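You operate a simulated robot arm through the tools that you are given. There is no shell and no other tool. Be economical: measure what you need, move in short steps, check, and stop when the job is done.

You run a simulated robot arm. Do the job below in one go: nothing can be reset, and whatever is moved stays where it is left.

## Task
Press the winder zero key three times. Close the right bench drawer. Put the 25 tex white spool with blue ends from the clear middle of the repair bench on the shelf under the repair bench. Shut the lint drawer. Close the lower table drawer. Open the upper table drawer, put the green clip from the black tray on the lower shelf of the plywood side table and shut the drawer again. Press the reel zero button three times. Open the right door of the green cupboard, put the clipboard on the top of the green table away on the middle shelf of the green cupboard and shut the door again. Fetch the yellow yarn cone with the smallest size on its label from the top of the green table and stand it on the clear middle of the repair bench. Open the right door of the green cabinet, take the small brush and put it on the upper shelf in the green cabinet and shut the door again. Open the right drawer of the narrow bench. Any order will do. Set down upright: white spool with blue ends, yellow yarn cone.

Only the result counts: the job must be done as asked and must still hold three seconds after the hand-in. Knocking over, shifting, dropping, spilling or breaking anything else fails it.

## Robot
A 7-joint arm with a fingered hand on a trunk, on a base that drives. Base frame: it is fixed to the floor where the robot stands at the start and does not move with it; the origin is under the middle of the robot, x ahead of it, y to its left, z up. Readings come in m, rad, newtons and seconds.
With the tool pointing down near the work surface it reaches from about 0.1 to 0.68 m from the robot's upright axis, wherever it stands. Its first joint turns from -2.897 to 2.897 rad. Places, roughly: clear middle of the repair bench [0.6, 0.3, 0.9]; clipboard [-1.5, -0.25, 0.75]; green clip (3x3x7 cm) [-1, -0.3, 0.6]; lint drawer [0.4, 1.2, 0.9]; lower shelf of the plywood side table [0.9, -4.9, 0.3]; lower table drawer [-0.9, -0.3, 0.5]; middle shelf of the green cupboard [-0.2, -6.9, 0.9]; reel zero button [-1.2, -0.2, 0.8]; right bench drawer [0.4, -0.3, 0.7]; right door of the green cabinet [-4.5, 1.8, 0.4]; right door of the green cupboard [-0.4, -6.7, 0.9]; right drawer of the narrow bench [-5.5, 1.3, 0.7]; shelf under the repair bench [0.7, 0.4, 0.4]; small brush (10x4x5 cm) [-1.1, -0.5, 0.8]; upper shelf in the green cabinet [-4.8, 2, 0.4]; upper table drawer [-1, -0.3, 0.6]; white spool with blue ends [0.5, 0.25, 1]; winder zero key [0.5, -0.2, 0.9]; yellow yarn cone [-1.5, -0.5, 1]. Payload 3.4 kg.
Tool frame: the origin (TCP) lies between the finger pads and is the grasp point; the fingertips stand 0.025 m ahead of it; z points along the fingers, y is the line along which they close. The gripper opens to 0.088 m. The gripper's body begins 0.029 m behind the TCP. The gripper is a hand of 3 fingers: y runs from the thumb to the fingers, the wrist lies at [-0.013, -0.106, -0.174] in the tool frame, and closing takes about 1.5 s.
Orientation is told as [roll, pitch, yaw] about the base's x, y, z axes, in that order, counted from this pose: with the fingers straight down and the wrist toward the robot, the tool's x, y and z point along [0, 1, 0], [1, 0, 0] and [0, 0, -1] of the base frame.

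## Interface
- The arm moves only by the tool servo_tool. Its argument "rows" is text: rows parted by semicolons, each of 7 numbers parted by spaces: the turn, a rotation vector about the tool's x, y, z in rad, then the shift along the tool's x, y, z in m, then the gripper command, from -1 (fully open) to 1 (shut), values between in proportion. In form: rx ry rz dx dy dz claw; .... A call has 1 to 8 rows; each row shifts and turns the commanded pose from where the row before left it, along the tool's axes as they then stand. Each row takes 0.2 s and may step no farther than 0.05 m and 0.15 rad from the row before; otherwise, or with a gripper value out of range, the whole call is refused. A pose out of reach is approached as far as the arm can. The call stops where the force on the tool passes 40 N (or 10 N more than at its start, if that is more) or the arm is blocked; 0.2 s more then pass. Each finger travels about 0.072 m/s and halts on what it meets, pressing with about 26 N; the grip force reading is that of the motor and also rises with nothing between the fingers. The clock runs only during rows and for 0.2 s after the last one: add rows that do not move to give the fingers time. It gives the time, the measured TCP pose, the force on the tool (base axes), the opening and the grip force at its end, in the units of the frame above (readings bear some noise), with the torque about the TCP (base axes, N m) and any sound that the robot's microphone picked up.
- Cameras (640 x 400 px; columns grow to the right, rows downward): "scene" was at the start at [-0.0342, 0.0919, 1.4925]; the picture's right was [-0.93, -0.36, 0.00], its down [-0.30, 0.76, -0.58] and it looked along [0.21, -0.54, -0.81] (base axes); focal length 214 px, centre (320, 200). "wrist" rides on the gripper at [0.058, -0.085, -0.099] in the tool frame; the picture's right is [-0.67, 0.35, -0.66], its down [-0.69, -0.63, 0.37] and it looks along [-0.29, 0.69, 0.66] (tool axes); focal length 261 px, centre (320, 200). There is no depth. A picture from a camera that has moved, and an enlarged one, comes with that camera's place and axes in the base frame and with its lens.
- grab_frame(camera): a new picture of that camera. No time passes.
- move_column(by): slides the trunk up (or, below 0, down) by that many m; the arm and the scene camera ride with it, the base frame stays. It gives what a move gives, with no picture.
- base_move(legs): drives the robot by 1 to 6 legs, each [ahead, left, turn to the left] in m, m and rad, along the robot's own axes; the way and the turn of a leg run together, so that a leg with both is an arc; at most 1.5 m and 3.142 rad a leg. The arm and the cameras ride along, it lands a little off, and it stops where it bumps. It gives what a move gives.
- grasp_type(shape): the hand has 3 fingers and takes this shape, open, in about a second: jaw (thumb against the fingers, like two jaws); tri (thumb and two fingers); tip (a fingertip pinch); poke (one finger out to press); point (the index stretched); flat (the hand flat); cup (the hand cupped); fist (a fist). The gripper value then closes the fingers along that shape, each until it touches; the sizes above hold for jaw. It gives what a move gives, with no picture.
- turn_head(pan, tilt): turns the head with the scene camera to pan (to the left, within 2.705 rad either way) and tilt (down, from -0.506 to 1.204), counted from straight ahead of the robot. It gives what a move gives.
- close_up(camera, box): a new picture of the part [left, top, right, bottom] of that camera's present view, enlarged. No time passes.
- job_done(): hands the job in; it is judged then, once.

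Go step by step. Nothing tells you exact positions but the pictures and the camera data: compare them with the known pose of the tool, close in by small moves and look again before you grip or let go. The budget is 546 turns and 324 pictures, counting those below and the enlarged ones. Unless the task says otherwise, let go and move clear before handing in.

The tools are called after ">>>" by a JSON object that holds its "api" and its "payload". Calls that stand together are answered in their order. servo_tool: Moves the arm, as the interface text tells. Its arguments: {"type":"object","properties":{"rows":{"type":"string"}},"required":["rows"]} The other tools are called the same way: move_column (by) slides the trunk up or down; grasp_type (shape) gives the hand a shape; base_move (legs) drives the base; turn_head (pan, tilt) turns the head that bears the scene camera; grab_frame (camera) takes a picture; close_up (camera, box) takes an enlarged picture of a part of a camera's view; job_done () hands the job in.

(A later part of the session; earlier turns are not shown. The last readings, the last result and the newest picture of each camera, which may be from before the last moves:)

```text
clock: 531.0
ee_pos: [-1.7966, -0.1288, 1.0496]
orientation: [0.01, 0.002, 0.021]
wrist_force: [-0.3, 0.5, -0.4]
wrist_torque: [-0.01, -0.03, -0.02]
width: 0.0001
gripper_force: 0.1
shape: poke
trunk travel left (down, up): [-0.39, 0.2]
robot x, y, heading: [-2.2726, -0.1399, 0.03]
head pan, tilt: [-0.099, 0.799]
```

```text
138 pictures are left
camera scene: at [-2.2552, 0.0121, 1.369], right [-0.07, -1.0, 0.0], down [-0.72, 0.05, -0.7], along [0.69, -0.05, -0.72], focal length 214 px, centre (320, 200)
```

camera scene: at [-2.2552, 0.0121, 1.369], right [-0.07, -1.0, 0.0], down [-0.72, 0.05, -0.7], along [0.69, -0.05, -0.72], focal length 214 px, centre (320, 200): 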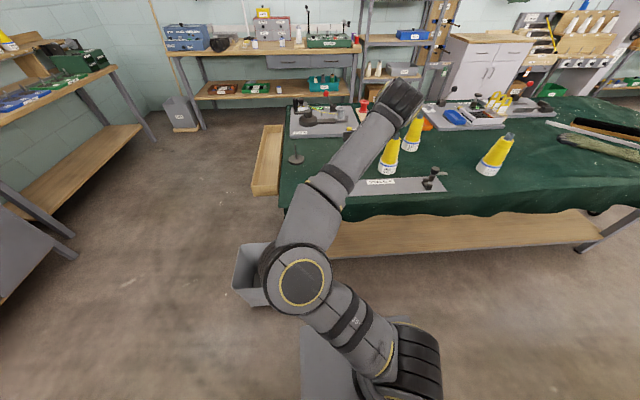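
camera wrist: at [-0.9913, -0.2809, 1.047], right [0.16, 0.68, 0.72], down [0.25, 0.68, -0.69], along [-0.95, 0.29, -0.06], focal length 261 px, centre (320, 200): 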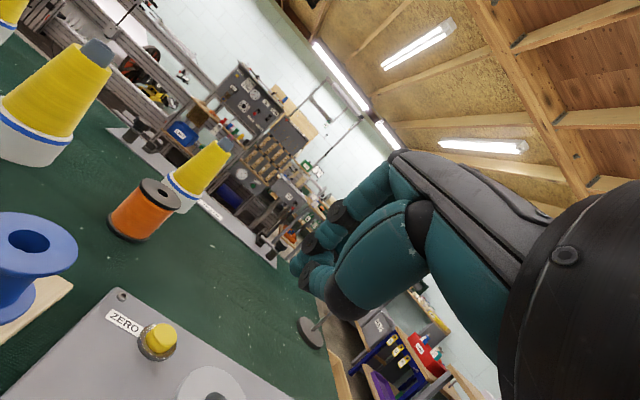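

>>> {"api": "base_move", "payload": {"legs": [[0.25, -0.02, -0.03]]}}

>>> {"api": "servo_tool", "payload": {"rows": "-0.15 0 0 0 0 0 -1;-0.15 0 0 0 0 0 -1;-0.15 0 0 0 0 0 -1;-0.15 0 0 0 0 0 -1;-0.15 0 0 0 0 0 -1;-0.15 0 0 0 0 0 -1"}}

>>> {"api": "grab_frame", "payload": {"camera": "wrist"}}

>>> {"api": "grab_frame", "payload": {"camera": "scene"}}

```text
clock: 532.8
ee_pos: [-1.5529, -0.1626, 1.0484]
orientation: [0.01, 0.002, -0.013]
wrist_force: [0.1, 0.7, -0.6]
wrist_torque: [0.0, -0.03, 0.01]
width: 0.0001
gripper_force: 0.0
shape: poke
trunk travel left (down, up): [-0.39, 0.2]
robot x, y, heading: [-2.0295, -0.1578, -0.006]
head pan, tilt: [-0.099, 0.799]
```

```text
clock: 534.2
ee_pos: [-1.5533, -0.1708, 1.0483]
orientation: [0.022, -0.896, -0.052]
wrist_force: [0.5, -0.2, -0.5]
wrist_torque: [0.0, -0.01, -0.02]
width: 0.0
gripper_force: 0.1
shape: poke
trunk travel left (down, up): [-0.39, 0.2]
robot x, y, heading: [-2.0266, -0.155, -0.009]
head pan, tilt: [-0.099, 0.799]
```

```text
137 pictures are left
camera wrist: at [-1.6819, -0.1103, 1.0468], right [-0.32, -0.67, 0.67], down [-0.13, -0.67, -0.73], along [0.94, -0.32, 0.12], focal length 261 px, centre (320, 200)
```

wrist: 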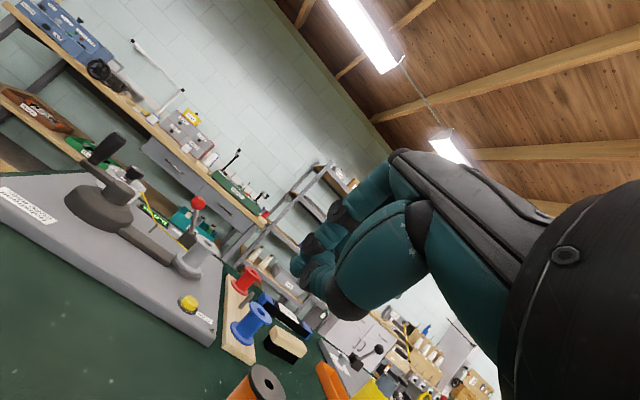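

```text
136 pictures are left
camera scene: at [-2.0072, -0.0064, 1.369], right [-0.11, -0.99, 0.0], down [-0.71, 0.08, -0.7], along [0.69, -0.08, -0.72], focal length 214 px, centre (320, 200)
```

scene: 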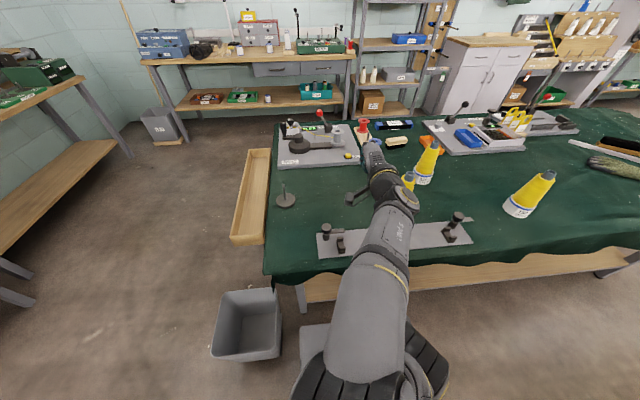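

>>> {"api": "servo_tool", "payload": {"rows": "0 0 0 -0.004 0.009 0.042 -1;0 0 0 -0.004 0.009 0.042 -1;0 0 0 -0.004 0.009 0.042 -1;0 0 0 -0.004 0.009 0.042 -1;0 0 0 -0.004 0.009 0.042 -1;0 0 0 -0.004 0.009 0.042 -1"}}

>>> {"api": "grab_frame", "payload": {"camera": "wrist"}}

```text
clock: 535.6
ee_pos: [-1.3227, -0.1929, 0.9376]
orientation: [0.017, -0.898, -0.026]
wrist_force: [0.2, -0.6, 0.1]
wrist_torque: [0.01, 0.02, 0.01]
width: 0.0
gripper_force: 0.0
shape: poke
trunk travel left (down, up): [-0.39, 0.2]
robot x, y, heading: [-2.0281, -0.1577, -0.002]
head pan, tilt: [-0.099, 0.799]
```

```text
135 pictures are left
camera wrist: at [-1.4538, -0.1346, 0.9346], right [-0.3, -0.67, 0.67], down [-0.12, -0.68, -0.73], along [0.95, -0.3, 0.13], focal length 261 px, centre (320, 200)
```

wrist: 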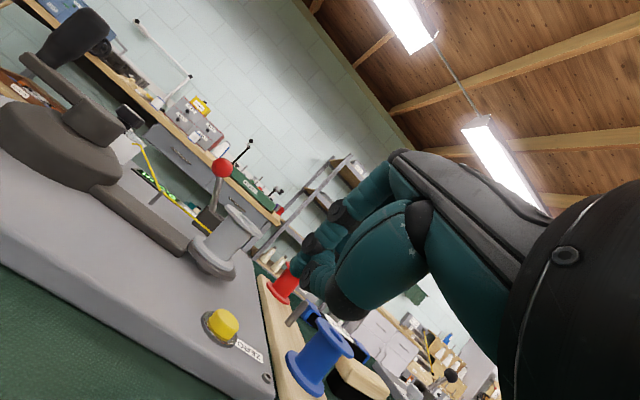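

>>> {"api": "servo_tool", "payload": {"rows": "0 0 0 -0.012 0.006 0.043 -1;0 0 0 -0.012 0.006 0.043 -1"}}

>>> {"api": "grab_frame", "payload": {"camera": "wrist"}}

```text
clock: 536.2
ee_pos: [-1.2515, -0.2161, 0.8917]
orientation: [0.015, -0.896, -0.028]
wrist_force: [0.5, -0.4, 0.5]
wrist_torque: [-0.01, 0.03, 0.05]
width: 0.0
gripper_force: 0.1
shape: poke
trunk travel left (down, up): [-0.39, 0.2]
robot x, y, heading: [-2.031, -0.1563, -0.01]
head pan, tilt: [-0.099, 0.799]
```

```text
134 pictures are left
camera wrist: at [-1.3812, -0.1577, 0.8889], right [-0.3, -0.67, 0.67], down [-0.12, -0.68, -0.73], along [0.95, -0.3, 0.13], focal length 261 px, centre (320, 200)
```

wrist: 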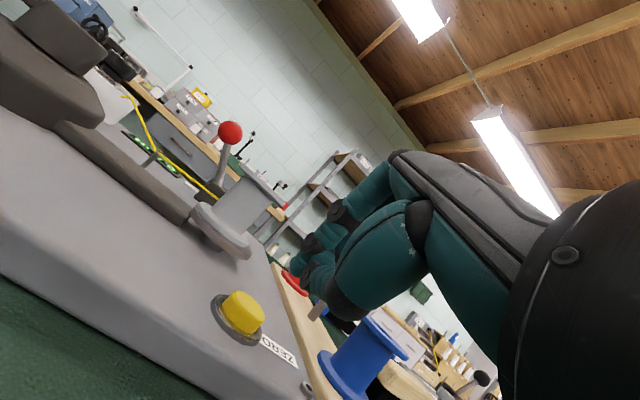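

>>> {"api": "servo_tool", "payload": {"rows": "0 0 0 -0.004 -0.018 0.0254 -1;0 0 0 0 0 0 -1"}}

>>> {"api": "close_up", "payload": {"camera": "wrist", "box": [180, 200, 380, 340]}}

```text
clock: 536.8
ee_pos: [-1.2415, -0.2191, 0.8607]
orientation: [0.016, -0.898, -0.027]
wrist_force: [-0.2, 0.3, -0.5]
wrist_torque: [0.02, 0.02, 0.01]
width: 0.0
gripper_force: 0.0
shape: poke
trunk travel left (down, up): [-0.39, 0.2]
robot x, y, heading: [-2.0257, -0.1587, -0.012]
head pan, tilt: [-0.099, 0.799]
```

```text
2.86 times, centred on (280, 270) of wrist
camera zoom: at [-1.3712, -0.16, 0.8587], right [-0.3, -0.67, 0.67], down [-0.12, -0.68, -0.73], along [0.95, -0.3, 0.13], focal length 745 px, centre (434, 0)
```

zoom: 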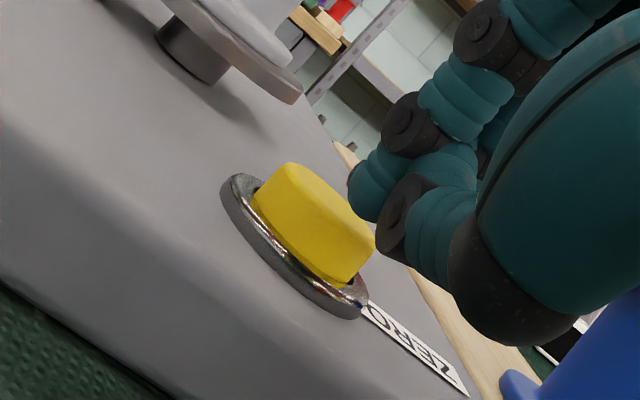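

>>> {"api": "servo_tool", "payload": {"rows": "0 0 0 0 -0.0039 0.0031 -1;0 0 0 0 -0.0039 0.0031 -1;0 0 0 0 -0.0039 0.0031 -1"}}

>>> {"api": "close_up", "payload": {"camera": "wrist", "box": [180, 200, 380, 340]}}

```text
clock: 537.6
ee_pos: [-1.2397, -0.218, 0.8494]
orientation: [0.017, -0.902, -0.029]
wrist_force: [-1.6, -0.3, 9.0]
wrist_torque: [0.03, 0.02, 0.03]
width: 0.0001
gripper_force: 0.1
shape: poke
trunk travel left (down, up): [-0.39, 0.2]
robot x, y, heading: [-2.0252, -0.1587, -0.01]
head pan, tilt: [-0.099, 0.799]
heard: click
```

```text
2.86 times, centred on (280, 270) of wrist
camera zoom: at [-1.3703, -0.1585, 0.8459], right [-0.31, -0.67, 0.67], down [-0.11, -0.68, -0.73], along [0.94, -0.3, 0.13], focal length 745 px, centre (434, 0)
```

zoom: 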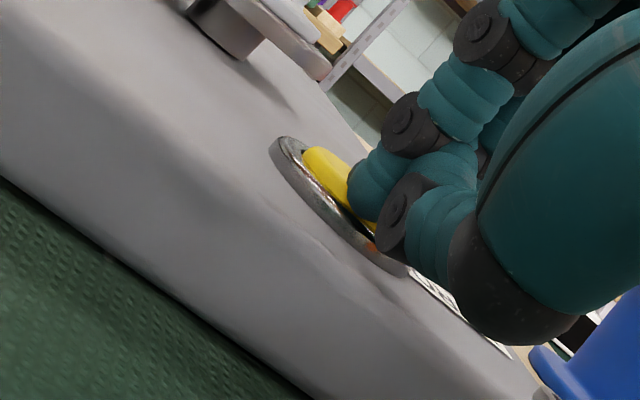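

Click – one press. Repeat twice with a full release between.

>>> {"api": "servo_tool", "payload": {"rows": "0 0 0 0 0.0117 -0.0093 -1;0 0 0 0 0 0 -1;0 0 0 0 -0.0058 0.0047 -1;0 0 0 0 -0.0059 0.0046 -1;0 0 0 0 0 0 -1"}}

>>> {"api": "servo_tool", "payload": {"rows": "0 0 0 0 0.0117 -0.0093 -1;0 0 0 0 0 0 -1;0 0 0 0 -0.0058 0.0047 -1;0 0 0 0 -0.0059 0.0046 -1;0 0 0 0 0 0 -1"}}

>>> {"api": "servo_tool", "payload": {"rows": "0 0 0 0 0.0234 -0.0187 -1;0 0 0 0 0.0312 -0.025 -1;0 0 0 0 0.0312 -0.025 -1;0 0 0 0 -0.025 -0.031 -1;0 0 0 0 -0.025 -0.031 -1;0 0 0 0 -0.025 -0.031 -1"}}

>>> {"api": "grab_frame", "payload": {"camera": "scene"}}

```text
clock: 538.8
ee_pos: [-1.242, -0.2183, 0.8488]
orientation: [0.017, -0.902, -0.026]
wrist_force: [0.1, 0.5, 11.5]
wrist_torque: [0.03, -0.03, 0.02]
width: 0.0001
gripper_force: 0.1
shape: poke
trunk travel left (down, up): [-0.39, 0.2]
robot x, y, heading: [-2.0247, -0.1552, -0.009]
head pan, tilt: [-0.099, 0.799]
heard: click
```

```text
clock: 540.0
ee_pos: [-1.2401, -0.2179, 0.8488]
orientation: [0.018, -0.903, -0.027]
wrist_force: [-0.6, -1.2, 11.6]
wrist_torque: [0.04, -0.01, -0.04]
width: 0.0
gripper_force: 0.0
shape: poke
trunk travel left (down, up): [-0.39, 0.2]
robot x, y, heading: [-2.0301, -0.1579, -0.009]
head pan, tilt: [-0.099, 0.799]
heard: click
```

```text
clock: 541.4
ee_pos: [-1.3636, -0.2197, 0.9555]
orientation: [0.015, -0.897, -0.026]
wrist_force: [0.5, 0.0, 0.3]
wrist_torque: [0.02, 0.02, 0.03]
width: 0.0002
gripper_force: 0.1
shape: poke
trunk travel left (down, up): [-0.39, 0.2]
robot x, y, heading: [-2.0277, -0.1559, -0.012]
head pan, tilt: [-0.099, 0.799]
```

```text
131 pictures are left
camera scene: at [-2.0072, -0.0065, 1.369], right [-0.11, -0.99, 0.0], down [-0.71, 0.08, -0.7], along [0.69, -0.08, -0.72], focal length 214 px, centre (320, 200)
```

scene: 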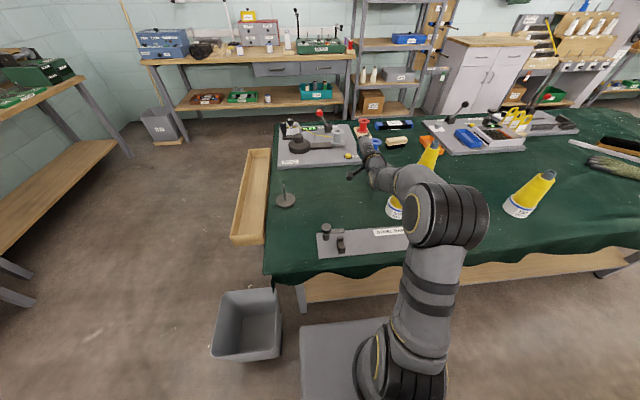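

>>> {"api": "servo_tool", "payload": {"rows": "0 0 0 0 0.039 -0.031 -1;0 0 0 0 0.039 -0.031 -1;0 0 0 0 0.039 -0.031 -1;0.15 0 0 0 0 0 -1;0.15 0 0 0 0 0 -1;0.15 0 0 0 0 0 -1;0.15 0 0 0 0 0 -1;0.15 0 0 0 0 0 -1"}}

>>> {"api": "grasp_type", "payload": {"shape": "jaw"}}

>>> {"api": "servo_tool", "payload": {"rows": "0.15 0 0 -0.02 -0.04 0 -1;0 0 0 -0.02 -0.04 0 -1;0 0 0 -0.02 -0.04 0 -1;0 0 0 -0.02 -0.04 0 -1"}}

>>> {"api": "grab_frame", "payload": {"camera": "wrist"}}

>>> {"api": "grab_frame", "payload": {"camera": "scene"}}

```text
clock: 543.2
ee_pos: [-1.3682, -0.216, 1.0924]
orientation: [0.012, -0.197, -0.015]
wrist_force: [0.4, -0.3, -1.3]
wrist_torque: [0.01, -0.01, 0.0]
width: 0.0
gripper_force: 0.1
shape: poke
out of reach, approached as far as the arm can: row 8
trunk travel left (down, up): [-0.39, 0.2]
robot x, y, heading: [-2.0298, -0.1563, -0.009]
head pan, tilt: [-0.099, 0.799]
```

```text
clock: 544.1
ee_pos: [-1.3685, -0.2153, 1.0944]
orientation: [0.011, -0.199, -0.015]
wrist_force: [0.6, -0.2, 0.0]
wrist_torque: [-0.01, 0.0, -0.03]
width: 0.0874
gripper_force: 0.1
shape: jaw
trunk travel left (down, up): [-0.39, 0.2]
robot x, y, heading: [-2.0277, -0.1573, -0.011]
head pan, tilt: [-0.099, 0.799]
```

```text
clock: 545.1
ee_pos: [-1.5306, -0.2911, 1.0848]
orientation: [0.01, 0.002, -0.015]
wrist_force: [-0.3, 0.8, 0.0]
wrist_torque: [0.0, 0.0, 0.04]
width: 0.0877
gripper_force: 0.1
shape: jaw
out of reach, approached as far as the arm can: row 1
trunk travel left (down, up): [-0.39, 0.2]
robot x, y, heading: [-2.0318, -0.1557, -0.01]
head pan, tilt: [-0.099, 0.799]
```

```text
130 pictures are left
camera wrist: at [-1.6154, -0.2345, 1.1862], right [0.34, -0.68, 0.65], down [-0.64, -0.67, -0.37], along [0.69, -0.29, -0.66], focal length 261 px, centre (320, 200)
```

wrist: 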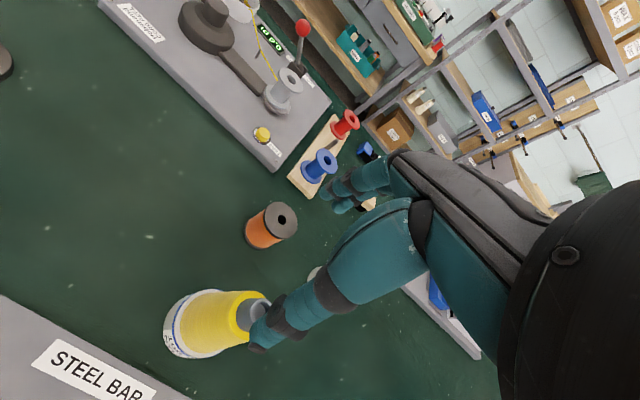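

```text
129 pictures are left
camera scene: at [-2.0072, -0.0064, 1.369], right [-0.11, -0.99, 0.0], down [-0.71, 0.08, -0.7], along [0.69, -0.08, -0.72], focal length 214 px, centre (320, 200)
```

scene: 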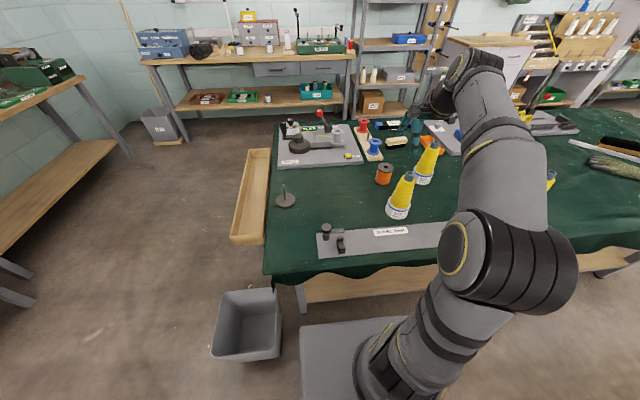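

>>> {"api": "servo_tool", "payload": {"rows": "0 0 0 -0.037 -0.006 0 -1;0 0 0 0 0 0.04 -1;0 0 0 0 0 0.02 -1"}}

>>> {"api": "grab_frame", "payload": {"camera": "wrist"}}

>>> {"api": "close_up", "payload": {"camera": "scene", "box": [340, 110, 500, 230]}}

```text
clock: 545.9
ee_pos: [-1.5374, -0.3268, 1.0226]
orientation: [0.011, 0.001, -0.013]
wrist_force: [0.5, 0.1, 1.0]
wrist_torque: [-0.04, -0.02, 0.01]
width: 0.0877
gripper_force: 0.1
shape: jaw
trunk travel left (down, up): [-0.39, 0.2]
robot x, y, heading: [-2.0284, -0.1608, -0.01]
head pan, tilt: [-0.099, 0.799]
```

```text
128 pictures are left
camera wrist: at [-1.6207, -0.2705, 1.1239], right [0.34, -0.68, 0.65], down [-0.64, -0.67, -0.37], along [0.69, -0.29, -0.66], focal length 261 px, centre (320, 200)
```

wrist: 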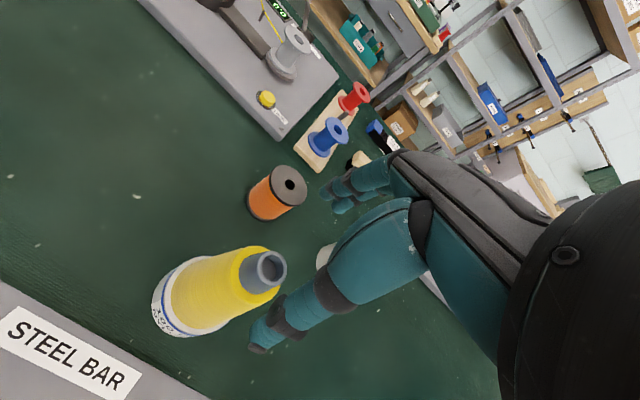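

```text
3.33 times, centred on (420, 170) of scene
camera zoom: at [-2.0072, -0.0063, 1.369], right [-0.11, -0.99, 0.0], down [-0.71, 0.08, -0.7], along [0.69, -0.08, -0.72], focal length 715 px, centre (-13, 300)
```

zoom: 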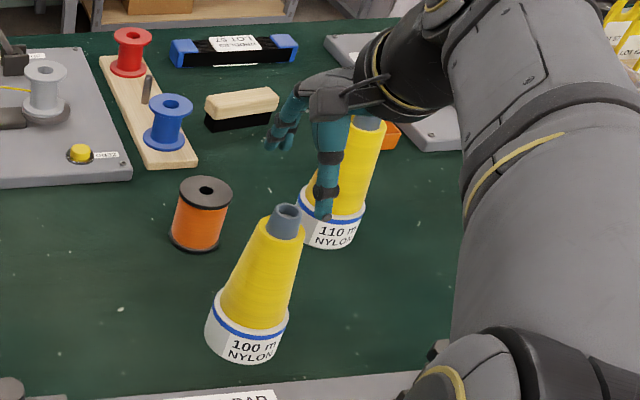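

>>> {"api": "servo_tool", "payload": {"rows": "0 0 0 -0.002 -0.002 0.03 -1;0 0 0 0 0 0.03 -1;0 0 0 0 0 0.02 -1"}}

>>> {"api": "grab_frame", "payload": {"camera": "wrist"}}

```text
clock: 546.7
ee_pos: [-1.539, -0.331, 0.9424]
orientation: [0.01, 0.001, -0.012]
wrist_force: [0.5, -0.5, 0.3]
wrist_torque: [0.02, -0.01, 0.02]
width: 0.0876
gripper_force: 0.0
shape: jaw
trunk travel left (down, up): [-0.39, 0.2]
robot x, y, heading: [-2.0287, -0.1532, -0.01]
head pan, tilt: [-0.099, 0.799]
```

```text
126 pictures are left
camera wrist: at [-1.623, -0.2742, 1.0439], right [0.34, -0.68, 0.65], down [-0.64, -0.67, -0.37], along [0.69, -0.29, -0.66], focal length 261 px, centre (320, 200)
```

wrist: 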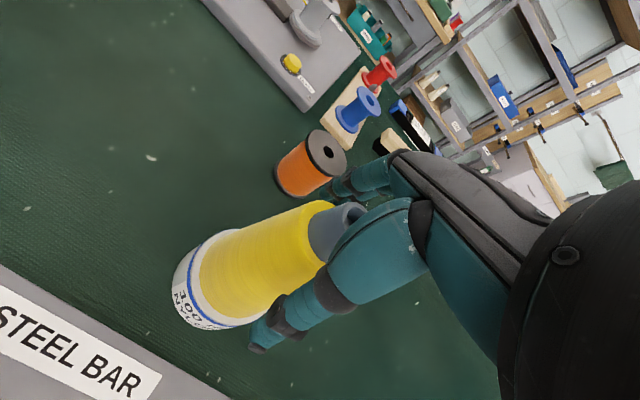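

>>> {"api": "servo_tool", "payload": {"rows": "0 0 0 0 0 0 -0.3;0 0 0 0 0 0 0.2;0 0 0 0 0 0 0.6;0 0 0 0 0 0 1;0 0 0 0 0 0 1;0 0 0 0 0 0 1;0 0 0 0 0 0 1"}}

>>> {"api": "servo_tool", "payload": {"rows": "0 0 0 0 0 -0.02 1;0 0 0 0 0 -0.04 1;0 0 0 0 0 -0.04 1;0 0 0 0 0 -0.04 1;0 0 0 0 0 -0.04 1"}}

>>> {"api": "grab_frame", "payload": {"camera": "wrist"}}

>>> {"api": "grab_frame", "payload": {"camera": "scene"}}

```text
clock: 548.3
ee_pos: [-1.5393, -0.3316, 0.9427]
orientation: [0.009, 0.001, -0.015]
wrist_force: [-0.7, 0.1, 0.3]
wrist_torque: [-0.02, 0.0, -0.02]
width: 0.0458
gripper_force: 25.5
shape: jaw
trunk travel left (down, up): [-0.39, 0.2]
robot x, y, heading: [-2.0279, -0.159, -0.008]
head pan, tilt: [-0.099, 0.799]
```

```text
clock: 549.5
ee_pos: [-1.5388, -0.3322, 1.1266]
orientation: [0.01, 0.003, -0.015]
wrist_force: [0.0, -0.1, -2.5]
wrist_torque: [0.0, 0.02, 0.0]
width: 0.0453
gripper_force: 25.8
shape: jaw
trunk travel left (down, up): [-0.39, 0.2]
robot x, y, heading: [-2.0257, -0.1583, -0.007]
head pan, tilt: [-0.099, 0.799]
```

```text
125 pictures are left
camera wrist: at [-1.623, -0.2751, 1.2272], right [0.34, -0.68, 0.65], down [-0.64, -0.67, -0.37], along [0.69, -0.29, -0.67], focal length 261 px, centre (320, 200)
```

wrist: 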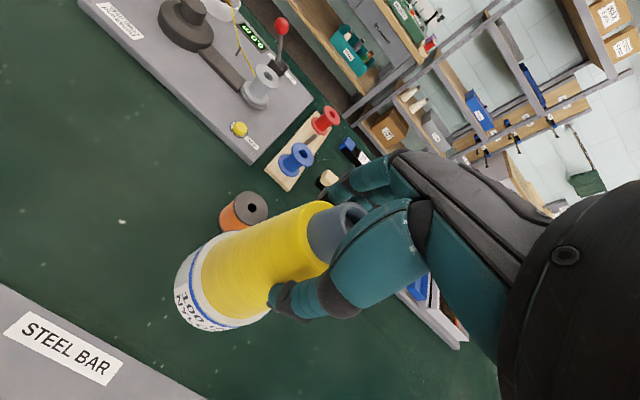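

```text
124 pictures are left
camera scene: at [-2.0069, -0.0066, 1.369], right [-0.11, -0.99, 0.0], down [-0.71, 0.08, -0.7], along [0.69, -0.08, -0.72], focal length 214 px, centre (320, 200)
```

scene: 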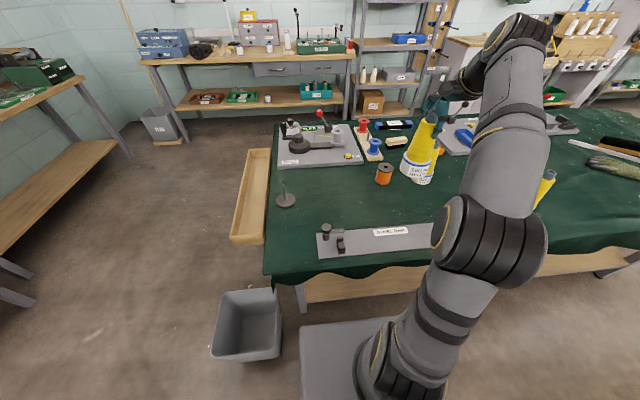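

>>> {"api": "servo_tool", "payload": {"rows": "0 0 0 0.03 -0.02 -0.03 1;0 0 0 0.04 -0.02 0 1;0 0 0 0.04 0 0 1;0 0 0 0.04 0 0 1"}}

>>> {"api": "base_move", "payload": {"legs": [[-0.25, 0, 0], [0, 1.27, 0.01], [1.4, 0, 0], [0.45, 0, 0], [0, -0.8, 0]]}}

>>> {"api": "move_column", "payload": {"by": 0.1}}

>>> {"api": "turn_head", "payload": {"pan": 0.1, "tilt": 0.75}}

>>> {"api": "grab_frame", "payload": {"camera": "scene"}}

```text
clock: 550.5
ee_pos: [-1.5769, -0.1809, 1.1544]
orientation: [0.01, 0.003, -0.015]
wrist_force: [0.0, -0.7, -2.4]
wrist_torque: [-0.02, 0.01, 0.02]
width: 0.0453
gripper_force: 25.9
shape: jaw
trunk travel left (down, up): [-0.39, 0.2]
robot x, y, heading: [-2.0275, -0.1556, -0.012]
head pan, tilt: [-0.099, 0.799]
```

```text
clock: 571.0
ee_pos: [0.0468, 0.3949, 1.1547]
orientation: [0.011, 0.001, 0.038]
wrist_force: [-0.5, -0.4, -1.4]
wrist_torque: [0.02, 0.01, 0.03]
width: 0.0455
gripper_force: 25.9
shape: jaw
trunk travel left (down, up): [-0.39, 0.2]
robot x, y, heading: [-0.4067, 0.3986, 0.048]
head pan, tilt: [-0.099, 0.799]
```

```text
clock: 572.3
ee_pos: [0.0484, 0.3957, 1.2552]
orientation: [0.01, 0.001, 0.037]
wrist_force: [0.4, 0.5, -2.0]
wrist_torque: [0.02, 0.0, 0.0]
width: 0.0454
gripper_force: 25.9
shape: jaw
trunk travel left (down, up): [-0.49, 0.1]
robot x, y, heading: [-0.4056, 0.3985, 0.038]
head pan, tilt: [-0.099, 0.799]
```

```text
clock: 573.0
ee_pos: [0.0473, 0.3949, 1.2554]
orientation: [0.01, 0.003, 0.037]
wrist_force: [0.2, 1.9, -2.5]
wrist_torque: [0.0, 0.03, -0.01]
width: 0.0451
gripper_force: 26.1
shape: jaw
trunk travel left (down, up): [-0.49, 0.1]
robot x, y, heading: [-0.408, 0.3982, 0.042]
head pan, tilt: [0.099, 0.75]
```

```text
123 pictures are left
camera scene: at [-0.3905, 0.5648, 1.473], right [0.14, -0.99, 0.0], down [-0.68, -0.1, -0.73], along [0.72, 0.1, -0.68], focal length 214 px, centre (320, 200)
```

scene: 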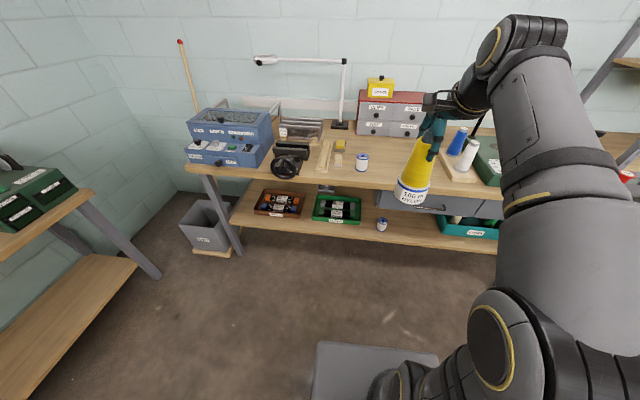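

>>> {"api": "base_move", "payload": {"legs": [[0.38, -0.08, -0.04]]}}

>>> {"api": "turn_head", "payload": {"pan": 0.1, "tilt": 0.85}}

>>> {"api": "grab_frame", "payload": {"camera": "scene"}}

>>> {"api": "grab_frame", "payload": {"camera": "wrist"}}

```text
clock: 575.5
ee_pos: [0.4324, 0.3075, 1.2544]
orientation: [0.009, 0.002, 0.004]
wrist_force: [0.5, -1.4, -1.0]
wrist_torque: [-0.02, 0.02, -0.01]
width: 0.0454
gripper_force: 25.7
shape: jaw
trunk travel left (down, up): [-0.49, 0.1]
robot x, y, heading: [-0.0184, 0.3213, 0.006]
head pan, tilt: [0.099, 0.75]
```

```text
clock: 576.2
ee_pos: [0.4329, 0.308, 1.2545]
orientation: [0.009, 0.001, 0.003]
wrist_force: [0.6, -0.4, -1.8]
wrist_torque: [0.0, 0.01, 0.0]
width: 0.0451
gripper_force: 25.9
shape: jaw
trunk travel left (down, up): [-0.49, 0.1]
robot x, y, heading: [-0.022, 0.321, 0.006]
head pan, tilt: [0.099, 0.85]
```

```text
122 pictures are left
camera scene: at [-0.004, 0.4918, 1.4651], right [0.11, -0.99, 0.0], down [-0.75, -0.08, -0.66], along [0.66, 0.07, -0.75], focal length 214 px, centre (320, 200)
```

scene: 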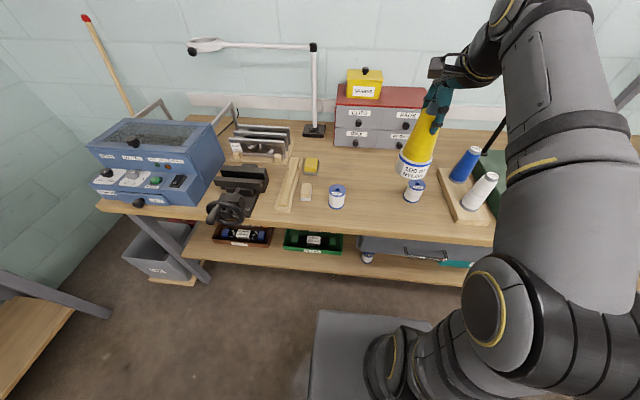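

```text
121 pictures are left
camera wrist: at [0.3481, 0.3634, 1.3559], right [0.35, -0.68, 0.65], down [-0.63, -0.68, -0.37], along [0.69, -0.28, -0.67], focal length 261 px, centre (320, 200)
```

wrist: 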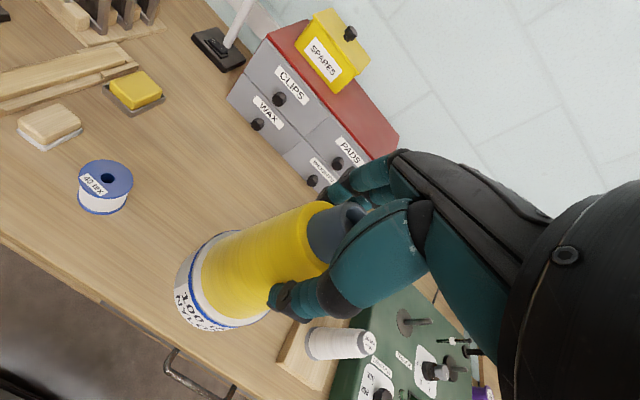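

>>> {"api": "servo_tool", "payload": {"rows": "0 0 0 0.01 0.042 0 1;0 0 0 0.01 0.042 0 1;0 0 0 0.01 0.042 0 1;0 0 0 0.007 0.041 0 1;0 0 0 0 0 0.045 1;0 0 0 0 0 0.045 1;0 0 0 0 0 0.045 1;0 0 0 0 0 0.04 1"}}

>>> {"api": "close_up", "payload": {"camera": "scene", "box": [300, 100, 500, 240]}}

>>> {"api": "grab_frame", "payload": {"camera": "wrist"}}

```text
clock: 578.0
ee_pos: [0.5641, 0.3476, 1.0574]
orientation: [0.012, 0.001, 0.003]
wrist_force: [-0.5, 0.2, -1.8]
wrist_torque: [0.0, 0.01, 0.0]
width: 0.0445
gripper_force: 26.2
shape: jaw
out of reach, approached as far as the arm can: row 3, 4
trunk travel left (down, up): [-0.49, 0.1]
robot x, y, heading: [-0.0199, 0.3261, 0.006]
head pan, tilt: [0.099, 0.85]
```

```text
2.86 times, centred on (400, 170) of scene
camera zoom: at [-0.0039, 0.4919, 1.465], right [0.11, -0.99, 0.0], down [-0.75, -0.08, -0.66], along [0.66, 0.07, -0.75], focal length 613 px, centre (91, 286)
```

zoom: 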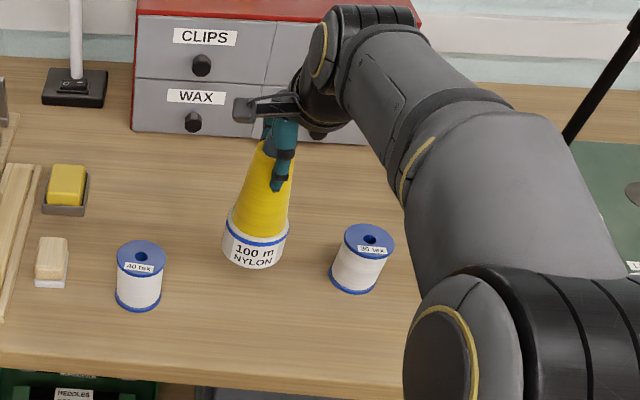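

```text
119 pictures are left
camera wrist: at [0.479, 0.4029, 1.1597], right [0.35, -0.68, 0.65], down [-0.63, -0.68, -0.37], along [0.69, -0.28, -0.66], focal length 261 px, centre (320, 200)
```

wrist: 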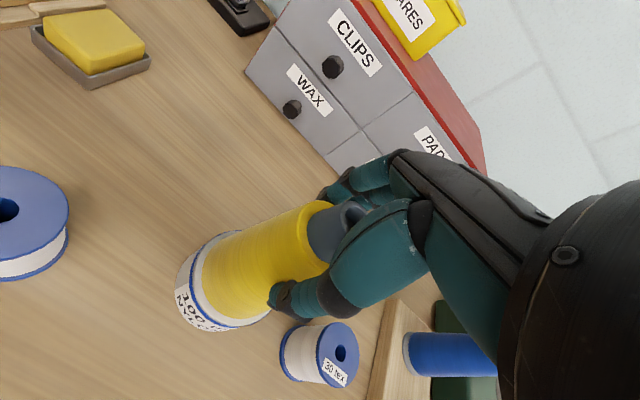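

>>> {"api": "servo_tool", "payload": {"rows": "0 0 0 0 0.01 0.02 1;0 0 0 0 0.01 0.012 1;0 0 0 0 0 0 1"}}

>>> {"api": "servo_tool", "payload": {"rows": "0 0 0 0 0 0.004 1;0 0 0 0 0 0.003 1;0 0 0 0 0 0 1"}}

>>> {"api": "servo_tool", "payload": {"rows": "0 0 0 0 0 0.004 1;0 0 0 0 0 0 1"}}

>>> {"api": "servo_tool", "payload": {"rows": "0 0 0 0 0 0.004 1;0 0 0 0 0 0 1"}}

```text
clock: 578.8
ee_pos: [0.5841, 0.3457, 1.0249]
orientation: [0.011, 0.003, 0.003]
wrist_force: [-0.2, 0.6, -2.6]
wrist_torque: [-0.03, -0.02, -0.02]
width: 0.0444
gripper_force: 25.7
shape: jaw
trunk travel left (down, up): [-0.49, 0.1]
robot x, y, heading: [-0.0229, 0.3245, 0.008]
head pan, tilt: [0.099, 0.85]
```

```text
clock: 579.6
ee_pos: [0.5854, 0.3468, 1.0186]
orientation: [0.009, 0.003, 0.003]
wrist_force: [-0.1, -0.4, -2.5]
wrist_torque: [0.04, 0.02, 0.01]
width: 0.0449
gripper_force: 26.1
shape: jaw
trunk travel left (down, up): [-0.49, 0.1]
robot x, y, heading: [-0.0226, 0.3243, 0.007]
head pan, tilt: [0.099, 0.85]
```

```text
clock: 580.2
ee_pos: [0.5855, 0.3459, 1.0162]
orientation: [0.009, 0.004, 0.004]
wrist_force: [-0.6, 0.3, -1.8]
wrist_torque: [-0.01, -0.02, -0.02]
width: 0.0449
gripper_force: 26.0
shape: jaw
trunk travel left (down, up): [-0.49, 0.1]
robot x, y, heading: [-0.0182, 0.3251, 0.01]
head pan, tilt: [0.099, 0.85]
```

```text
clock: 580.8
ee_pos: [0.5845, 0.3453, 1.0104]
orientation: [0.01, 0.0, 0.004]
wrist_force: [0.1, -0.3, -3.6]
wrist_torque: [0.02, 0.0, 0.01]
width: 0.0446
gripper_force: 25.8
shape: jaw
trunk travel left (down, up): [-0.49, 0.1]
robot x, y, heading: [-0.0215, 0.3228, 0.009]
head pan, tilt: [0.099, 0.85]
```

>>> {"api": "servo_tool", "payload": {"rows": "0 0 0 0 0 0.004 1;0 0 0 0 0 0 1"}}

>>> {"api": "servo_tool", "payload": {"rows": "0 0 0 0 0 0.004 1;0 0 0 0 0 0 1"}}

>>> {"api": "servo_tool", "payload": {"rows": "0 0 0 0 0 0.004 1;0 0 0 0 0 0 1"}}

>>> {"api": "close_up", "payload": {"camera": "scene", "box": [300, 100, 500, 240]}}

```text
clock: 581.4
ee_pos: [0.585, 0.3464, 1.0052]
orientation: [0.011, 0.001, 0.002]
wrist_force: [0.2, 0.0, -2.1]
wrist_torque: [0.0, -0.01, 0.0]
width: 0.0447
gripper_force: 25.9
shape: jaw
trunk travel left (down, up): [-0.49, 0.1]
robot x, y, heading: [-0.0203, 0.3235, 0.003]
head pan, tilt: [0.099, 0.85]
```

```text
clock: 582.0
ee_pos: [0.5844, 0.3452, 1.0032]
orientation: [0.01, 0.001, 0.003]
wrist_force: [-0.8, -1.2, 2.6]
wrist_torque: [-0.03, -0.03, -0.03]
width: 0.0449
gripper_force: 25.6
shape: jaw
trunk travel left (down, up): [-0.49, 0.1]
robot x, y, heading: [-0.0207, 0.3268, 0.008]
head pan, tilt: [0.099, 0.85]
```

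```text
clock: 582.6
ee_pos: [0.5844, 0.3455, 1.0015]
orientation: [0.01, -0.004, 0.004]
wrist_force: [-0.2, -4.1, 17.0]
wrist_torque: [-0.1, 0.0, -0.06]
width: 0.0452
gripper_force: 26.0
shape: jaw
trunk travel left (down, up): [-0.49, 0.1]
robot x, y, heading: [-0.0196, 0.3235, 0.007]
head pan, tilt: [0.099, 0.85]
```

```text
2.86 times, centred on (400, 170) of scene
camera zoom: at [-0.0062, 0.4911, 1.4654], right [0.11, -0.99, 0.0], down [-0.75, -0.08, -0.66], along [0.66, 0.07, -0.75], focal length 613 px, centre (91, 286)
```

zoom: 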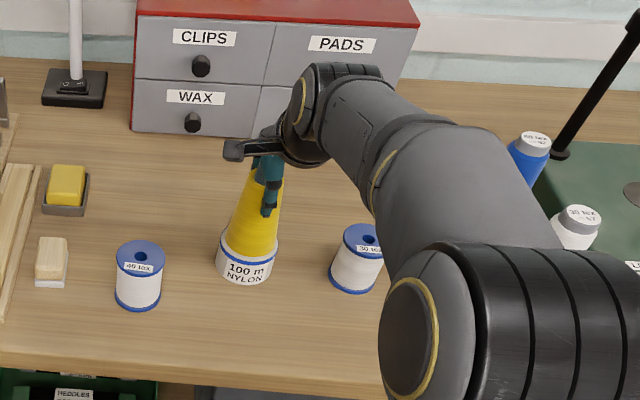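

Standing on the bench with contact. Relieve slightly, open, and lift straight up.

>>> {"api": "servo_tool", "payload": {"rows": "0 0 0 0 0 -0.004 1;0 0 0 0 0 0 0.6;0 0 0 0 0 0 0.2;0 0 0 0 0 0 -0.3;0 0 0 0 0 0 -1;0 0 0 0 0 0 -1;0 0 0 0 0 0 -1"}}

>>> {"api": "grab_frame", "payload": {"camera": "wrist"}}

>>> {"api": "servo_tool", "payload": {"rows": "0 0 0 0 0 -0.02 -1;0 0 0 0 0 -0.04 -1;0 0 0 0 0 -0.04 -1;0 0 0 0 0 -0.04 -1;0 0 0 0 -0.04 -0.02 -1;0 0 0 0 -0.045 0 -1;0 0 0 0 -0.045 0 -1"}}

>>> {"api": "grab_frame", "payload": {"camera": "scene"}}

```text
clock: 584.2
ee_pos: [0.5846, 0.3442, 1.0038]
orientation: [0.012, 0.001, 0.004]
wrist_force: [0.3, 1.0, 0.8]
wrist_torque: [0.01, 0.01, 0.0]
width: 0.0875
gripper_force: 0.1
shape: jaw
trunk travel left (down, up): [-0.49, 0.1]
robot x, y, heading: [-0.0193, 0.3222, 0.012]
head pan, tilt: [0.099, 0.85]
```

```text
117 pictures are left
camera wrist: at [0.5002, 0.4009, 1.105], right [0.35, -0.68, 0.65], down [-0.63, -0.68, -0.37], along [0.69, -0.28, -0.67], focal length 261 px, centre (320, 200)
```

wrist: 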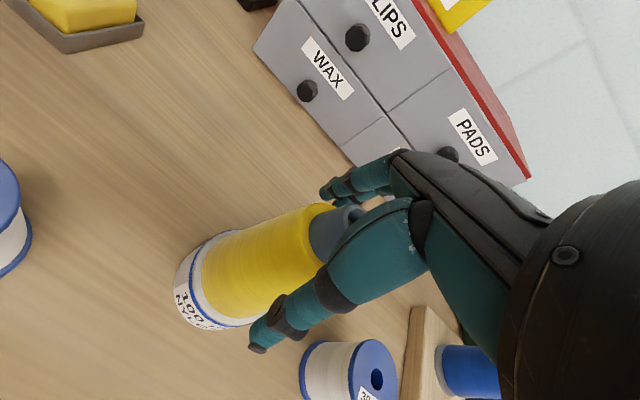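

```text
clock: 585.8
ee_pos: [0.4556, 0.3438, 1.1631]
orientation: [0.01, 0.001, 0.003]
wrist_force: [0.3, 0.6, -1.0]
wrist_torque: [0.01, -0.04, -0.02]
width: 0.0878
gripper_force: 0.1
shape: jaw
trunk travel left (down, up): [-0.49, 0.1]
robot x, y, heading: [-0.0233, 0.3276, 0.012]
head pan, tilt: [0.099, 0.85]
```

```text
116 pictures are left
camera scene: at [-0.0047, 0.4918, 1.465], right [0.11, -0.99, 0.0], down [-0.75, -0.08, -0.66], along [0.66, 0.07, -0.75], focal length 214 px, centre (320, 200)
```

scene: 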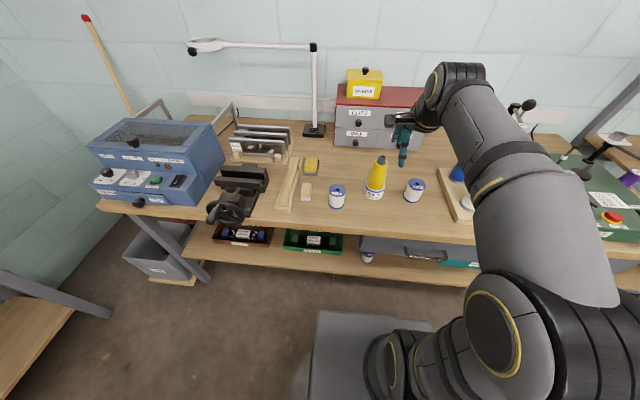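

Cone is standing on the bench. Next is the west end: open the green cabinet door and the narrow bench drawer.

>>> {"api": "base_move", "payload": {"legs": [[-0.45, 0, 0], [0, 0.75, 0], [0, 0, 3.13], [1.4, 0, 0], [1.0, 0, 0]]}}

>>> {"api": "turn_head", "payload": {"pan": -0.3, "tilt": 0.5}}

>>> {"api": "grab_frame", "payload": {"camera": "scene"}}

```text
clock: 611.0
ee_pos: [-3.3176, 0.7628, 1.161]
orientation: [0.011, 0.002, -3.054]
wrist_force: [0.0, 0.5, 0.1]
wrist_torque: [0.01, 0.01, 0.01]
width: 0.0877
gripper_force: 0.1
shape: jaw
trunk travel left (down, up): [-0.49, 0.1]
robot x, y, heading: [-2.8447, 0.8214, -3.051]
head pan, tilt: [0.099, 0.85]
```

```text
clock: 611.8
ee_pos: [-3.3185, 0.7622, 1.1608]
orientation: [0.011, 0.002, -3.054]
wrist_force: [0.3, -0.2, 0.2]
wrist_torque: [0.05, 0.01, -0.02]
width: 0.0877
gripper_force: 0.0
shape: jaw
trunk travel left (down, up): [-0.49, 0.1]
robot x, y, heading: [-2.8454, 0.824, -3.05]
head pan, tilt: [-0.3, 0.499]
```

```text
115 pictures are left
camera scene: at [-2.8602, 0.691, 1.4949], right [0.21, 0.98, 0.0], down [0.47, -0.1, -0.88], along [-0.86, 0.18, -0.48], focal length 214 px, centre (320, 200)
```

scene: 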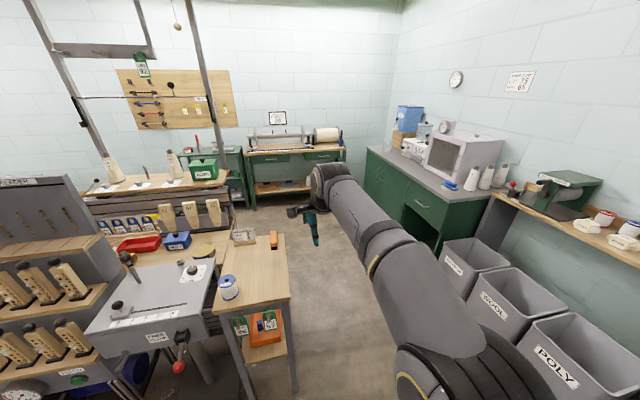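

>>> {"api": "base_move", "payload": {"legs": [[0, -0.3, -0.09], [1.0, 0, 0]]}}

>>> {"api": "turn_head", "payload": {"pan": -0.7, "tilt": 0.7}}

>>> {"api": "grab_frame", "payload": {"camera": "scene"}}

```text
clock: 618.7
ee_pos: [-4.344, 1.076, 1.1621]
orientation: [0.011, 0.002, -3.118]
wrist_force: [-1.4, -1.0, -0.7]
wrist_torque: [0.0, 0.01, 0.0]
width: 0.0877
gripper_force: 0.1
shape: jaw
trunk travel left (down, up): [-0.49, 0.1]
robot x, y, heading: [-3.8675, 1.1048, -3.124]
head pan, tilt: [-0.3, 0.499]
```

```text
clock: 619.5
ee_pos: [-4.3434, 1.0778, 1.1631]
orientation: [0.011, 0.002, -3.118]
wrist_force: [0.8, -0.2, 0.6]
wrist_torque: [-0.01, 0.0, 0.0]
width: 0.0874
gripper_force: 0.0
shape: jaw
trunk travel left (down, up): [-0.49, 0.1]
robot x, y, heading: [-3.8692, 1.1049, -3.116]
head pan, tilt: [-0.7, 0.7]
```

```text
114 pictures are left
camera scene: at [-3.8698, 1.004, 1.4773], right [0.62, 0.78, 0.0], down [0.5, -0.4, -0.77], along [-0.6, 0.48, -0.64], focal length 214 px, centre (320, 200)
```

scene: 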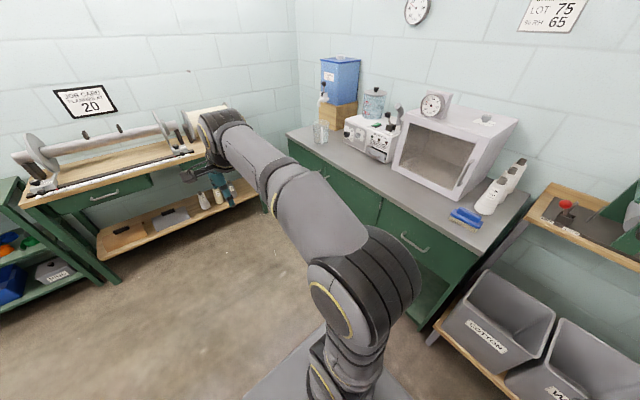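

>>> {"api": "base_move", "payload": {"legs": [[0.55, -0.05, -0.02]]}}

>>> {"api": "servo_tool", "payload": {"rows": "-0.15 0 0 0 0 0 -1;-0.15 0 0 0 0 0 -1;-0.15 0 0 0 0 0 -1;-0.15 0 0 0 0 0 -1;-0.15 0 0 0 0 0 -1;-0.15 0 0 0 0 0 -1;-0.15 0 0 0 0 0 0"}}

>>> {"api": "move_column", "payload": {"by": -0.4}}

>>> {"api": "turn_head", "payload": {"pan": -0.2, "tilt": 0.55}}

>>> {"api": "grab_frame", "payload": {"camera": "scene"}}

>>> {"api": "grab_frame", "payload": {"camera": "wrist"}}

```text
clock: 622.7
ee_pos: [-4.8935, 1.1236, 1.1627]
orientation: [0.012, 0.002, -3.139]
wrist_force: [0.6, 1.0, -0.1]
wrist_torque: [0.02, 0.0, 0.02]
width: 0.088
gripper_force: 0.0
shape: jaw
trunk travel left (down, up): [-0.49, 0.1]
robot x, y, heading: [-4.4158, 1.1473, -3.131]
head pan, tilt: [-0.7, 0.7]
```

```text
clock: 624.3
ee_pos: [-4.8932, 1.1238, 1.1604]
orientation: [0.019, -1.05, 3.128]
wrist_force: [0.9, -0.1, -0.2]
wrist_torque: [-0.02, -0.01, 0.02]
width: 0.0446
gripper_force: 0.1
shape: jaw
trunk travel left (down, up): [-0.49, 0.1]
robot x, y, heading: [-4.419, 1.1431, -3.131]
head pan, tilt: [-0.7, 0.7]
```

```text
clock: 628.1
ee_pos: [-4.8921, 1.1253, 0.7616]
orientation: [0.019, -1.047, 3.126]
wrist_force: [1.1, 0.4, 0.5]
wrist_torque: [0.0, 0.0, -0.03]
width: 0.0446
gripper_force: 0.2
shape: jaw
trunk travel left (down, up): [-0.09, 0.5]
robot x, y, heading: [-4.4164, 1.1399, -3.126]
head pan, tilt: [-0.7, 0.7]
```

```text
clock: 629.1
ee_pos: [-4.8931, 1.1251, 0.7604]
orientation: [0.022, -1.047, 3.127]
wrist_force: [0.2, -0.2, -0.1]
wrist_torque: [0.03, -0.02, 0.02]
width: 0.0443
gripper_force: 0.0
shape: jaw
trunk travel left (down, up): [-0.09, 0.5]
robot x, y, heading: [-4.4153, 1.1425, -3.133]
head pan, tilt: [-0.201, 0.55]
```

```text
113 pictures are left
camera scene: at [-4.4434, 1.0062, 1.0904], right [0.19, 0.98, 0.0], down [0.51, -0.1, -0.85], along [-0.84, 0.16, -0.52], focal length 214 px, centre (320, 200)
```

scene: 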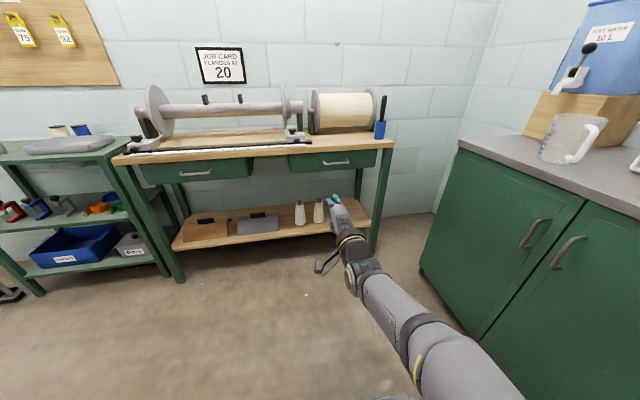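

```text
112 pictures are left
camera wrist: at [-4.7637, 1.0662, 0.74], right [0.39, 0.68, 0.62], down [-0.01, 0.68, -0.74], along [-0.92, 0.28, 0.27], focal length 261 px, centre (320, 200)
```

wrist: 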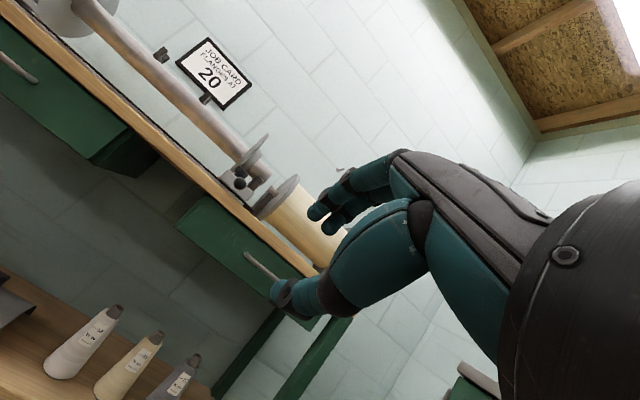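

>>> {"api": "base_move", "payload": {"legs": [[0.38, -0.145, 0]]}}

>>> {"api": "servo_tool", "payload": {"rows": "0 0 0 0 -0.03 0.0173 0;0 0 0 0 -0.03 0.0173 0"}}

>>> {"api": "grab_frame", "payload": {"camera": "wrist"}}

>>> {"api": "grab_frame", "payload": {"camera": "scene"}}

```text
clock: 631.6
ee_pos: [-5.2696, 1.2748, 0.7616]
orientation: [0.02, -1.048, 3.123]
wrist_force: [-0.5, 0.4, -0.7]
wrist_torque: [0.05, 0.0, 0.0]
width: 0.0445
gripper_force: 0.1
shape: jaw
trunk travel left (down, up): [-0.09, 0.5]
robot x, y, heading: [-4.7975, 1.2918, -3.137]
head pan, tilt: [-0.201, 0.55]
```

```text
clock: 632.2
ee_pos: [-5.2775, 1.273, 0.6976]
orientation: [0.022, -1.045, 3.122]
wrist_force: [-0.1, 0.2, -0.9]
wrist_torque: [-0.02, 0.01, -0.04]
width: 0.0442
gripper_force: 0.0
shape: jaw
out of reach, approached as far as the arm can: row 2
trunk travel left (down, up): [-0.09, 0.5]
robot x, y, heading: [-4.7918, 1.2936, -3.137]
head pan, tilt: [-0.201, 0.55]
```

```text
111 pictures are left
camera wrist: at [-5.1493, 1.2138, 0.6748], right [0.39, 0.68, 0.62], down [0.0, 0.68, -0.73], along [-0.92, 0.29, 0.27], focal length 261 px, centre (320, 200)
```

wrist: 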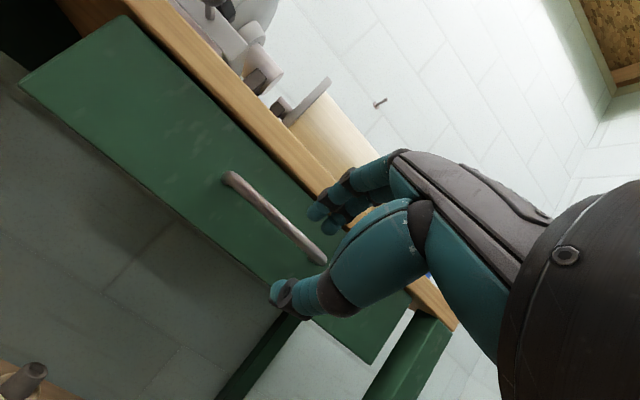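

```text
110 pictures are left
camera scene: at [-4.8207, 1.1532, 1.0905], right [0.2, 0.98, 0.0], down [0.51, -0.1, -0.85], along [-0.84, 0.17, -0.52], focal length 214 px, centre (320, 200)
```

scene: 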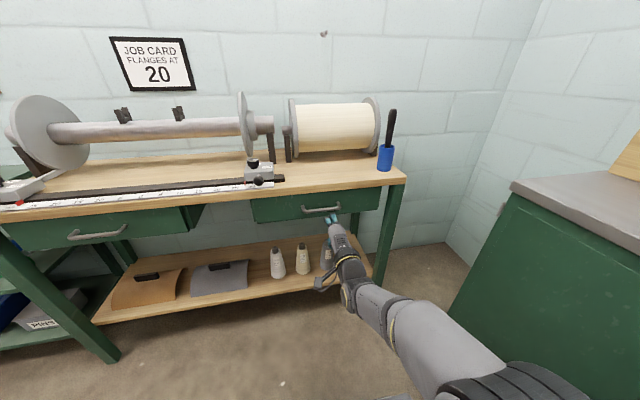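

>>> {"api": "servo_tool", "payload": {"rows": "0 0 0 0 0.0195 0.0293 0;0 0 0 0 0.0175 0.0303 0;0 0 0 0 0.0175 0.0303 0"}}

>>> {"api": "grab_frame", "payload": {"camera": "wrist"}}

```text
clock: 633.0
ee_pos: [-5.3816, 1.2751, 0.6959]
orientation: [0.022, -1.047, 3.122]
wrist_force: [4.0, 0.8, -0.4]
wrist_torque: [0.0, 0.06, 0.02]
width: 0.0433
gripper_force: 0.1
shape: jaw
trunk travel left (down, up): [-0.09, 0.5]
robot x, y, heading: [-4.7922, 1.2898, -3.139]
head pan, tilt: [-0.201, 0.55]
```

```text
109 pictures are left
camera wrist: at [-5.2532, 1.2157, 0.6743], right [0.39, 0.68, 0.62], down [0.0, 0.68, -0.73], along [-0.92, 0.29, 0.27], focal length 261 px, centre (320, 200)
```

wrist: 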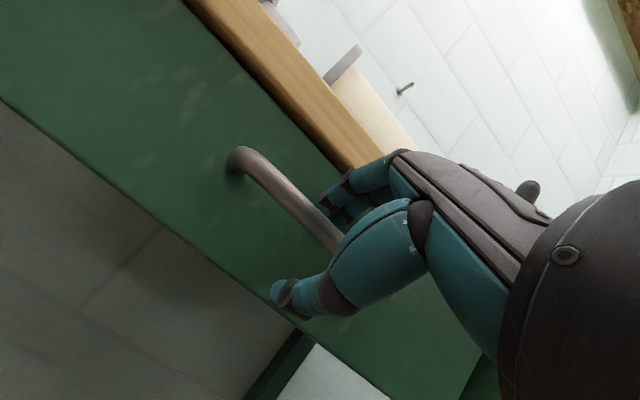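

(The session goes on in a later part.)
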